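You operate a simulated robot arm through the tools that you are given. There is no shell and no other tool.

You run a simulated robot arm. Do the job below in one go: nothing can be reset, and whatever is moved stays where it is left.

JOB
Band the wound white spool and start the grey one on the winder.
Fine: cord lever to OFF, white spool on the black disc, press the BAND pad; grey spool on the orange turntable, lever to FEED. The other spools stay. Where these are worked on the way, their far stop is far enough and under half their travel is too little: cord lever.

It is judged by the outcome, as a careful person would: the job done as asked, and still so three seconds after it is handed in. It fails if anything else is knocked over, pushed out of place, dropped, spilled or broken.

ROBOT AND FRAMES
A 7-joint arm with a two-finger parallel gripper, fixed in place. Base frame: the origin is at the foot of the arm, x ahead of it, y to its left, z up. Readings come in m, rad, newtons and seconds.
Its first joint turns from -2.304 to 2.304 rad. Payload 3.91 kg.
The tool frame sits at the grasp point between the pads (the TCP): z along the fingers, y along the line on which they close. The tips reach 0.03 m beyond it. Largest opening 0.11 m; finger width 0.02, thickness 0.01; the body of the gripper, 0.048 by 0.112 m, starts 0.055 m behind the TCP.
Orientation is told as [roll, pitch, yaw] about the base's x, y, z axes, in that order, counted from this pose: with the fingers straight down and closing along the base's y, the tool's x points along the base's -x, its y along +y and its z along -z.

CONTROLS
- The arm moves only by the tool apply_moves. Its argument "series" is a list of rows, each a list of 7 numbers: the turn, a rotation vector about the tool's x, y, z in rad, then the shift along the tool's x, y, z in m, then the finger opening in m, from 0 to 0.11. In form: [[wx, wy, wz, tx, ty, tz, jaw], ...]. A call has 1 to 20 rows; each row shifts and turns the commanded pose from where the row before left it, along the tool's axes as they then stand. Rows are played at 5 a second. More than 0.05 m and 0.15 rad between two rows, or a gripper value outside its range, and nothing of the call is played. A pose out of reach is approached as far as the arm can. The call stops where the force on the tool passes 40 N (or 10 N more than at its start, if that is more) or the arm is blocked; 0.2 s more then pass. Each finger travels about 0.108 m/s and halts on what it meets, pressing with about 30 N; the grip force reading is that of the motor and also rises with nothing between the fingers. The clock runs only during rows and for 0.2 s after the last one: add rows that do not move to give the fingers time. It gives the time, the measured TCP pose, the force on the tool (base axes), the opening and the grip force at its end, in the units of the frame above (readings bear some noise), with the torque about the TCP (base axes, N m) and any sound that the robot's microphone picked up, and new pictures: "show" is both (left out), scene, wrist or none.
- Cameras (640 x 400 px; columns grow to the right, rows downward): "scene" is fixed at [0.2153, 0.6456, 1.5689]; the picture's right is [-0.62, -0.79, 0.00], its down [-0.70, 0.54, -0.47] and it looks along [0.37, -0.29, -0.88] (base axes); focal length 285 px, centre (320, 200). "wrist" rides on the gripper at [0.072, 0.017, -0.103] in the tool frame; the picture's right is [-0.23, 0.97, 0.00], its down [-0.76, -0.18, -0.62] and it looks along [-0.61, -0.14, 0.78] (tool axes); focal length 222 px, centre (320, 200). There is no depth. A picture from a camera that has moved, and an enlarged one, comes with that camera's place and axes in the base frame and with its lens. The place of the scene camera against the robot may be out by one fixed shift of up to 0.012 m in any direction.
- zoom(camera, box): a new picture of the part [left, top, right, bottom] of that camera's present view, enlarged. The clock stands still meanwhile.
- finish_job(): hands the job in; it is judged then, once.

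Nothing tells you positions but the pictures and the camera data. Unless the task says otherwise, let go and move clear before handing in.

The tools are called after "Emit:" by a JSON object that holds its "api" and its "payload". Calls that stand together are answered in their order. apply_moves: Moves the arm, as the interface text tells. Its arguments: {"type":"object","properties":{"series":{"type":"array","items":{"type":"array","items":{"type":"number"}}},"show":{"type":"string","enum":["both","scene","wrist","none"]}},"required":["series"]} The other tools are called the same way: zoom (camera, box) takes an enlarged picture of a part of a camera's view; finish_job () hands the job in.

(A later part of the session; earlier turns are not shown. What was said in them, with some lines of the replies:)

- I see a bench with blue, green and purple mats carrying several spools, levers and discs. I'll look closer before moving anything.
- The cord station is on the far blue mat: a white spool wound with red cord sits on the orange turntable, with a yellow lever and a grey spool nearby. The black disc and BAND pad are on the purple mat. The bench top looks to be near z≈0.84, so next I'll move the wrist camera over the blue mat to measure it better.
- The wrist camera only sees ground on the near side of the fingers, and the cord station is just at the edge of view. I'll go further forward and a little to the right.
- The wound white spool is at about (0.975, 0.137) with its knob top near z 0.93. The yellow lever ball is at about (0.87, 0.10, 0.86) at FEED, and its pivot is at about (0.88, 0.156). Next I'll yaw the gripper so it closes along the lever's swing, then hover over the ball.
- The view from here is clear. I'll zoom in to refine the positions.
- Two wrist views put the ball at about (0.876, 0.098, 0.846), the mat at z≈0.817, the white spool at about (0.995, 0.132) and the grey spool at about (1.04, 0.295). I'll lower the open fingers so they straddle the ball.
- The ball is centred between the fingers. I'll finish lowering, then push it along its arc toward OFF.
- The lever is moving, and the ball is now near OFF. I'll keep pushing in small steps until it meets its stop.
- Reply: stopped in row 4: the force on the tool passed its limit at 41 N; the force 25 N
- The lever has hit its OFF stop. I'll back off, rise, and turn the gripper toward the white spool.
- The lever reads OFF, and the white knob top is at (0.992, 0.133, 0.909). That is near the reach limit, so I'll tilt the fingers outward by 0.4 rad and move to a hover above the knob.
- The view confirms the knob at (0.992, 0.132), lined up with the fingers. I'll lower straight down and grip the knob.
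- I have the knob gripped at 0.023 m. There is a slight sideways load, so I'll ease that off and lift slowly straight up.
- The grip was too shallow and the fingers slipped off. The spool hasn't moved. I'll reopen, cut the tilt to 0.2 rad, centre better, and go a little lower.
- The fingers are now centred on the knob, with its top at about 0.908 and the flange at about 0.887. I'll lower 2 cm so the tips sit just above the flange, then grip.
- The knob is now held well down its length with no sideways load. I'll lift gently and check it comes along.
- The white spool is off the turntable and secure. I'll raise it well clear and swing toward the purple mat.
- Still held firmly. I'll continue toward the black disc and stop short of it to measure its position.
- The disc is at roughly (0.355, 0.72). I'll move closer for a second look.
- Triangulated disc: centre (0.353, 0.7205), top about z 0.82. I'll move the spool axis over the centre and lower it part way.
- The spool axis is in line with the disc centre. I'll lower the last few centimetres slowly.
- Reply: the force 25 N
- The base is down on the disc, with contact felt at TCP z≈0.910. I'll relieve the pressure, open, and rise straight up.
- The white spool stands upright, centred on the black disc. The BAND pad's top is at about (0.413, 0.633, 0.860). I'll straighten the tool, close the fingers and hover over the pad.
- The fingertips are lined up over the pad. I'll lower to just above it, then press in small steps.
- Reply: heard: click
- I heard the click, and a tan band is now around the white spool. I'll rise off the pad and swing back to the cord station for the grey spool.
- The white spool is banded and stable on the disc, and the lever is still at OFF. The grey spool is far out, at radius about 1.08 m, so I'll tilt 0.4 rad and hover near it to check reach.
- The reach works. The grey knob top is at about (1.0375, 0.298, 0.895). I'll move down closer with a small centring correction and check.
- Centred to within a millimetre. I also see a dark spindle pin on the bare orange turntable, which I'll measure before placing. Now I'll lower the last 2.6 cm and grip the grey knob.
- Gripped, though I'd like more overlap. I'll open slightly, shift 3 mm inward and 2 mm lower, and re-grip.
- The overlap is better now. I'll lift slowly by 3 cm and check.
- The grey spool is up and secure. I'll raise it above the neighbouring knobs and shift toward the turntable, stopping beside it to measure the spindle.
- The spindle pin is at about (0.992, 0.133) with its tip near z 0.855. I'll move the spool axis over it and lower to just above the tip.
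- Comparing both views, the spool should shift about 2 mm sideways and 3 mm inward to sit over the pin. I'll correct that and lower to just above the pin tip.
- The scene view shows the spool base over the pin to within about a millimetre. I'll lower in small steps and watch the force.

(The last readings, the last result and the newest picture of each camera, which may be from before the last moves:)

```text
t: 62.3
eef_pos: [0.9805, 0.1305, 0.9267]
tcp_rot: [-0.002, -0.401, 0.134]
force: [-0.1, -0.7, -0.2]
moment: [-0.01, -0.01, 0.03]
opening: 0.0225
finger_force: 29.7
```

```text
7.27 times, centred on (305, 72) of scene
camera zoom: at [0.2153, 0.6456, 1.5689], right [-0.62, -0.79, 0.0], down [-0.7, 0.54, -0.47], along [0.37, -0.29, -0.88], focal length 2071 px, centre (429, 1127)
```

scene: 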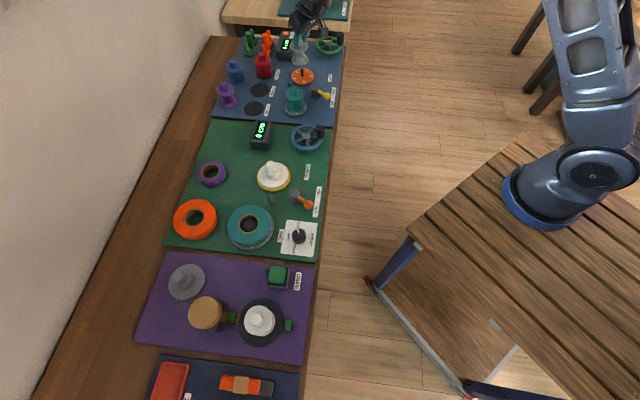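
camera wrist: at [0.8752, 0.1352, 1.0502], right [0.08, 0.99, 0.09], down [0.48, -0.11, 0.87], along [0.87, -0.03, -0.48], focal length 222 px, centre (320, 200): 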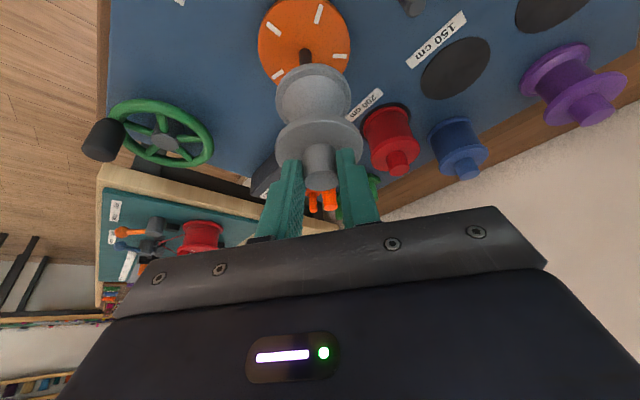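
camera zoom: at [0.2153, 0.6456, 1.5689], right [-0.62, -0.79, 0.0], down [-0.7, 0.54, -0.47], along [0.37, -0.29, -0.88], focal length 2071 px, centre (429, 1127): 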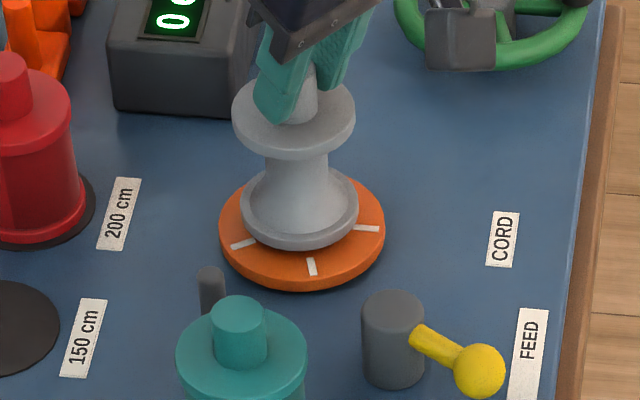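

The pin is entering the bore with no side force. I'll keep lowering to the seat in finer steps.

Emit:
{"api": "apply_moves", "payload": {"series": [[0, 0, 0, 0.0012, 0, 0.0028, 0.005], [0, 0, 0, 0.0008, 0, 0.0018, 0.005], [0, 0, 0, 0, 0, 0, 0.005]], "show": "none"}}

Emit:
{"api": "apply_moves", "payload": {"series": [[0, 0, 0, 0.0008, 0, 0.0018, 0.005], [0, 0, 0, 0, 0, 0, 0.005]], "show": "none"}}

Emit:
{"api": "apply_moves", "payload": {"series": [[0, 0, 0, 0.0006, 0, 0.0014, 0.005], [0, 0, 0, 0, 0, 0, 0.005]], "show": "none"}}

Emit:
{"api": "zoom", "payload": {"camera": "scene", "box": [270, 45, 340, 100]}}

```text
t: 63.1
eef_pos: [0.9792, 0.1299, 0.9211]
tcp_rot: [-0.002, -0.399, 0.132]
force: [-0.7, -0.5, -0.4]
moment: [0.0, 0.0, 0.01]
opening: 0.0228
finger_force: 29.4
```

```text
t: 63.7
eef_pos: [0.9798, 0.1291, 0.9195]
tcp_rot: [-0.003, -0.4, 0.132]
force: [-0.1, 0.2, 1.8]
moment: [-0.02, 0.09, 0.01]
opening: 0.0227
finger_force: 30.0
```

```text
t: 64.3
eef_pos: [0.9802, 0.1305, 0.9193]
tcp_rot: [-0.003, -0.402, 0.132]
force: [-3.8, -0.1, 17.4]
moment: [-0.02, 0.35, -0.03]
opening: 0.0228
finger_force: 30.4
```

```text
7.27 times, centred on (305, 72) of scene
camera zoom: at [0.2153, 0.6456, 1.5689], right [-0.62, -0.79, 0.0], down [-0.7, 0.54, -0.47], along [0.37, -0.29, -0.88], focal length 2071 px, centre (429, 1127)
```

zoom: 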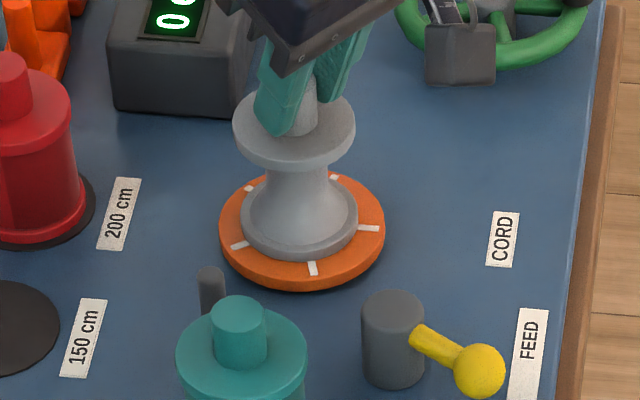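

Seated on the turntable, centred over the pin. I'll relieve the pressure, release, and rise straight up.

Emit:
{"api": "apply_moves", "payload": {"series": [[0, 0, 0, -0.0006, 0, -0.0014, 0.005], [0, 0, 0, 0, 0, 0, 0.03], [0, 0, 0, 0, 0, 0, 0.05], [0, 0, 0, 0, 0, 0, 0.06], [0, 0, 0, -0.0058, 0, -0.0138, 0.06], [0, 0, 0, -0.0117, 0, -0.0276, 0.06], [0, 0, 0, -0.0117, 0, -0.0276, 0.06], [0, 0, 0, -0.0117, 0, -0.0276, 0.06], [0, 0, 0, -0.0117, 0, -0.0276, 0.06], [0, 0, 0, 0, 0, 0, 0.06]], "show": "wrist"}}

Emit:
{"api": "zoom", "payload": {"camera": "scene", "box": [240, 40, 350, 120]}}

```text
t: 66.5
eef_pos: [0.9811, 0.1295, 1.0561]
tcp_rot: [-0.002, -0.399, 0.133]
force: [-0.7, 0.2, 0.4]
moment: [-0.03, 0.0, -0.03]
opening: 0.06
finger_force: 0.0
camera wrist: at [0.8725, 0.1326, 1.1224], right [0.08, 0.99, 0.09], down [0.48, -0.11, 0.87], along [0.87, -0.03, -0.48], focal length 222 px, centre (320, 200)
```

wrist: 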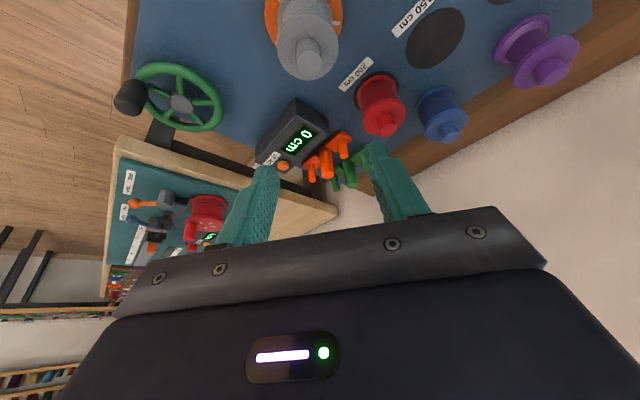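

```text
5.00 times, centred on (295, 80) of scene
camera zoom: at [0.2153, 0.6456, 1.5689], right [-0.62, -0.79, 0.0], down [-0.7, 0.54, -0.47], along [0.37, -0.29, -0.88], focal length 1424 px, centre (445, 800)
```

zoom: 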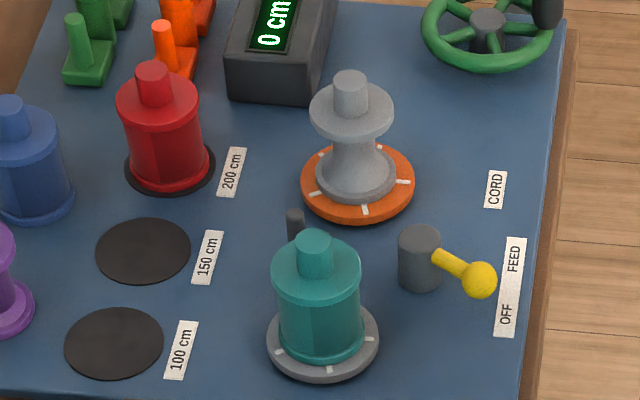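

The grey spool is seated, and everything else looks undisturbed. Next I'll straighten the tool, turn it along the lever's swing, and hover over the ball at OFF.

Emit:
{"api": "apply_moves", "payload": {"series": [[0, 0.1333, 0, 0, 0, 0, 0.06], [0, 0.1333, 0, 0, 0, 0, 0.06], [0, 0.1334, 0, 0, 0, 0, 0.06], [0, 0, 0, 0.0364, 0.0073, 0, 0.06], [0, 0, 0, 0.0364, 0.0073, 0, 0.06], [0, 0, 0, 0.0364, 0.0073, 0, 0.06], [0, 0, 0, 0.0364, 0.0073, 0, 0.06], [0, 0, -0.1262, 0, 0, 0, 0.06], [0, 0, -0.1262, 0, 0, 0, 0.06], [0, 0, -0.1262, 0, 0, 0, 0.06], [0, 0, -0.1262, 0, 0, 0.015, 0.06], [0, 0, -0.1262, 0, 0, 0.02, 0.06], [0, 0, -0.1262, 0, 0, 0.02, 0.06], [0, 0, 0, 0, 0, 0.02, 0.06], [0, 0, 0, 0, 0, 0, 0.06]], "show": "wrist"}}

Emit:
{"api": "zoom", "payload": {"camera": "wrist", "box": [220, 60, 420, 220]}}

```text
t: 69.7
eef_pos: [0.8307, 0.1396, 0.9791]
tcp_rot: [-0.001, 0.002, 0.891]
force: [0.7, -0.8, 0.0]
moment: [-0.01, -0.01, -0.01]
opening: 0.0599
finger_force: 0.0
camera wrist: at [0.7738, 0.0937, 1.0827], right [-0.61, 0.79, 0.0], down [0.62, 0.48, 0.62], along [0.49, 0.38, -0.78], focal length 222 px, centre (320, 200)
```

wrist: 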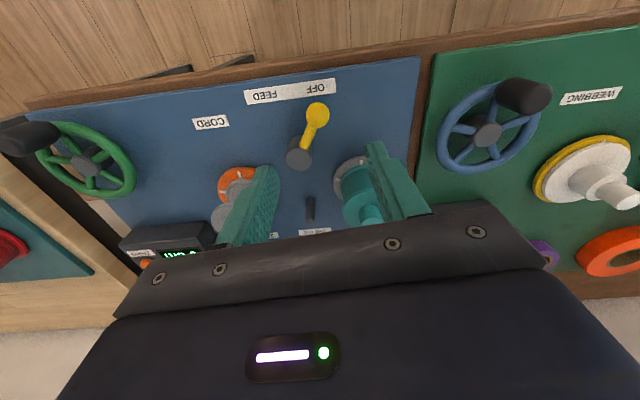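

```text
2.50 times, centred on (320, 140) of wrist
camera zoom: at [0.7738, 0.0937, 1.0827], right [-0.61, 0.79, 0.0], down [0.62, 0.48, 0.62], along [0.49, 0.38, -0.78], focal length 555 px, centre (320, 350)
```

zoom: 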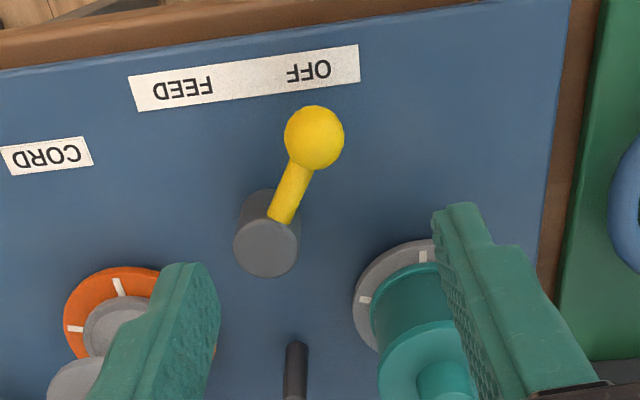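

The lever ball is at (0.835, 0.139). I'll lower the open fingers over it.

Emit:
{"api": "apply_moves", "payload": {"series": [[0, 0, 0, -0.0024, -0.0036, 0.03, 0.06], [0, 0, 0, 0, 0, 0.03, 0.06], [0, 0, 0, 0, 0, 0.03, 0.06], [0, 0, 0, 0, 0, 0.023, 0.06], [0, 0, 0, 0, 0, 0, 0.06]], "show": "wrist"}}

Emit:
{"api": "apply_moves", "payload": {"series": [[0, 0, 0, 0.002, -0.015, 0, 0.06], [0, 0, 0, 0.002, -0.012, 0, 0.06], [0, 0, 0, 0.001, -0.012, 0, 0.06], [0, 0, 0, 0, -0.012, 0, 0.06], [0, 0, 0, -0.002, -0.01, 0, 0.06], [0, 0, 0, 0, 0, 0, 0.06]], "show": "wrist"}}

```text
t: 70.9
eef_pos: [0.8361, 0.1398, 0.8664]
tcp_rot: [-0.002, 0.002, 0.891]
force: [0.2, 1.1, 0.0]
moment: [0.01, -0.01, 0.02]
opening: 0.0599
finger_force: 0.0
camera wrist: at [0.7779, 0.0939, 0.9698], right [-0.61, 0.79, 0.0], down [0.62, 0.48, 0.62], along [0.49, 0.38, -0.78], focal length 222 px, centre (320, 200)
```

wrist: 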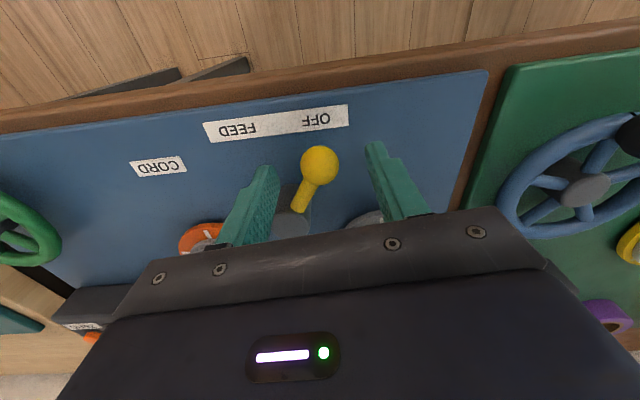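

```text
t: 72.3
eef_pos: [0.8816, 0.0978, 0.8659]
tcp_rot: [0.001, 0.003, 0.888]
force: [0.2, -0.4, 0.6]
moment: [0.0, 0.0, -0.01]
opening: 0.06
finger_force: 0.1
camera wrist: at [0.824, 0.0526, 0.9701], right [-0.61, 0.79, 0.0], down [0.62, 0.48, 0.62], along [0.49, 0.38, -0.78], focal length 222 px, centre (320, 200)
```

wrist: 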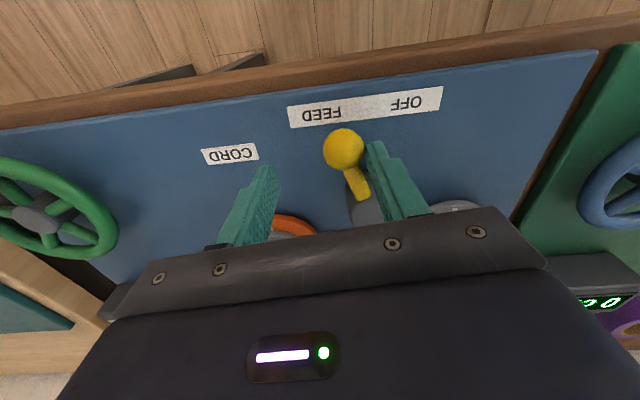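

The lever is most of the way to FEED. I'll keep going in small steps until it reaches its stop.

Emit:
{"api": "apply_moves", "payload": {"series": [[0, 0, 0, -0.002, -0.006, 0, 0.06], [0, 0, 0, -0.002, -0.006, 0, 0.06], [0, 0, 0, -0.002, -0.005, 0, 0.06], [0, 0, 0, -0.002, -0.005, 0, 0.06], [0, 0, 0, 0, -0.004, 0, 0.06], [0, 0, 0, 0, 0, 0, 0.06]], "show": "wrist"}}

Emit:
{"api": "zoom", "payload": {"camera": "scene", "box": [240, 40, 350, 120]}}

```text
t: 73.3
eef_pos: [0.8968, 0.0924, 0.8645]
tcp_rot: [0.007, 0.012, 0.891]
force: [-22.5, 5.8, 2.9]
moment: [0.22, 0.57, 0.56]
opening: 0.0703
finger_force: 10.6
stopped in row 4: the force on the tool passed its limit at 44 N (the readings are from after the stop); the commanded pose is now the measured one
camera wrist: at [0.8409, 0.0466, 0.9686], right [-0.62, 0.79, 0.0], down [0.62, 0.48, 0.61], along [0.48, 0.38, -0.79], focal length 222 px, centre (320, 200)
```

wrist: 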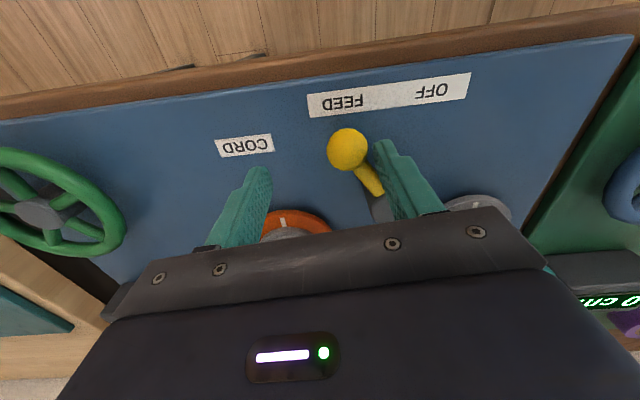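

```text
5.00 times, centred on (295, 80) of scene
camera zoom: at [0.2153, 0.6456, 1.5689], right [-0.62, -0.79, 0.0], down [-0.7, 0.54, -0.47], along [0.37, -0.29, -0.88], focal length 1424 px, centre (445, 800)
```

zoom: 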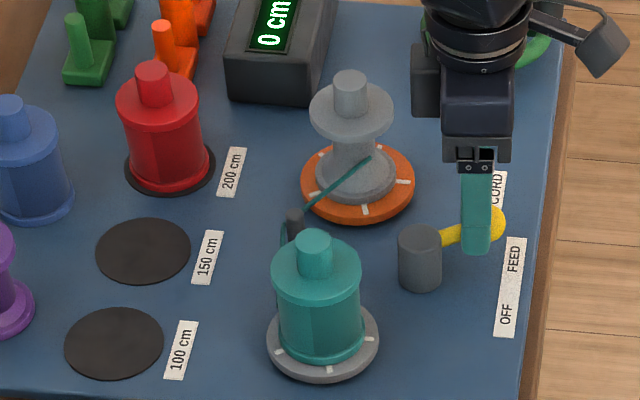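

The lever is at its FEED stop, and a cord now runs from the teal spool to the grey one. I'll back off, rise, and move clear.

Emit:
{"api": "apply_moves", "payload": {"series": [[0, 0, 0, 0, 0.014, 0, 0.07], [0, 0, 0, 0, 0, -0.03, 0.07], [0, 0, 0, 0, 0, -0.045, 0.07], [0, 0, 0, 0, 0, -0.05, 0.07], [0, 0, 0, 0, 0, -0.05, 0.07], [0, 0, 0, 0, 0, -0.05, 0.07], [0, 0, 0, 0.045, 0, -0.01, 0.07], [0, 0, 0, 0.045, 0, -0.01, 0.07], [0, 0, 0, 0.045, 0, -0.01, 0.07], [0, 0, 0, 0.045, 0, 0, 0.07], [0, 0, 0, 0, 0, 0, 0.07]]}}

Emit:
{"api": "zoom", "payload": {"camera": "scene", "box": [240, 40, 350, 120]}}

Emit:
{"api": "zoom", "payload": {"camera": "scene", "box": [130, 110, 340, 360]}}

```text
t: 75.7
eef_pos: [0.7753, -0.039, 1.1221]
tcp_rot: [0.005, 0.009, 0.891]
force: [-0.5, 0.3, 0.3]
moment: [0.0, -0.04, 0.0]
opening: 0.0704
finger_force: 0.0
camera wrist: at [0.719, -0.0847, 1.2259], right [-0.61, 0.79, 0.0], down [0.62, 0.48, 0.62], along [0.48, 0.38, -0.79], focal length 222 px, centre (320, 200)
```

scene: 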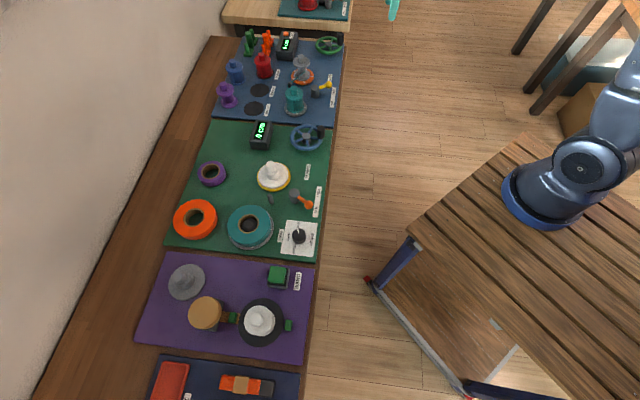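
wrist: 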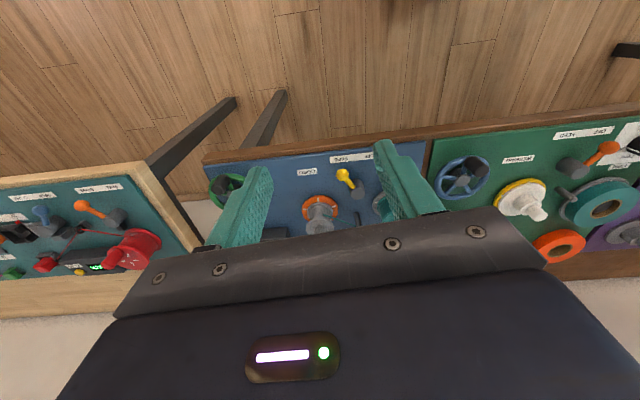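

```text
5.00 times, centred on (295, 80) of scene
camera zoom: at [0.2153, 0.6456, 1.5689], right [-0.62, -0.79, 0.0], down [-0.7, 0.54, -0.47], along [0.37, -0.29, -0.88], focal length 1424 px, centre (445, 800)
```

zoom: 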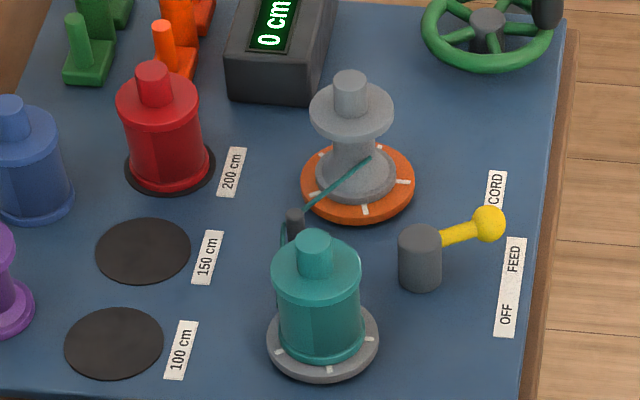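

```text
1.60 times, centred on (235, 235) of scene
camera zoom: at [0.2153, 0.6456, 1.5689], right [-0.62, -0.79, 0.0], down [-0.7, 0.54, -0.47], along [0.37, -0.29, -0.88], focal length 456 px, centre (456, 144)
```

zoom: 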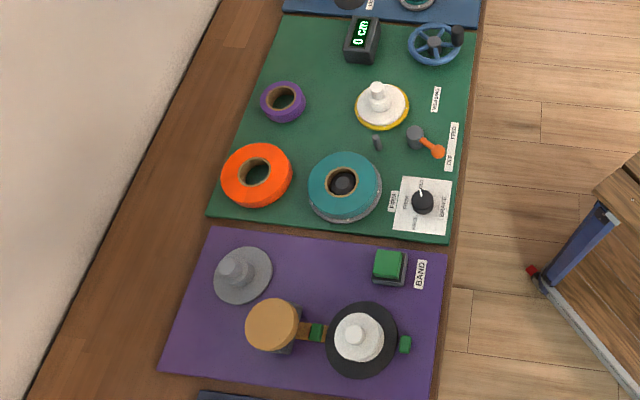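

The white spool is banded on the black disc. The grey spool is on the orange turntable with its cord attached, and the lever is at FEED. Everything else is where it was and the arm is clear, so I'll hand the job in.

Emit:
{"api": "finish_job", "payload": {}}

```text
The job is handed in.
```

The job is handed in, and every step you listed is done:

- **White spool:** I pushed the cord lever to its OFF stop and set the wound white spool upright on the black disc. Pressing the BAND pad gave a click, and a tan band now shows around the spool.
- **Grey spool:** I took the grey spool from the 150 cm spot on the blue mat, not the flat grey one on the purple mat. It sits on the orange turntable's pin. With the lever at its FEED stop, a cord runs to it from the teal spool.

My first grip on the white spool's knob slipped off while it was still on the turntable. It didn't move, and the second grip held.

In the last pictures the other spools looked undisturbed, and the arm was clear before I handed in.
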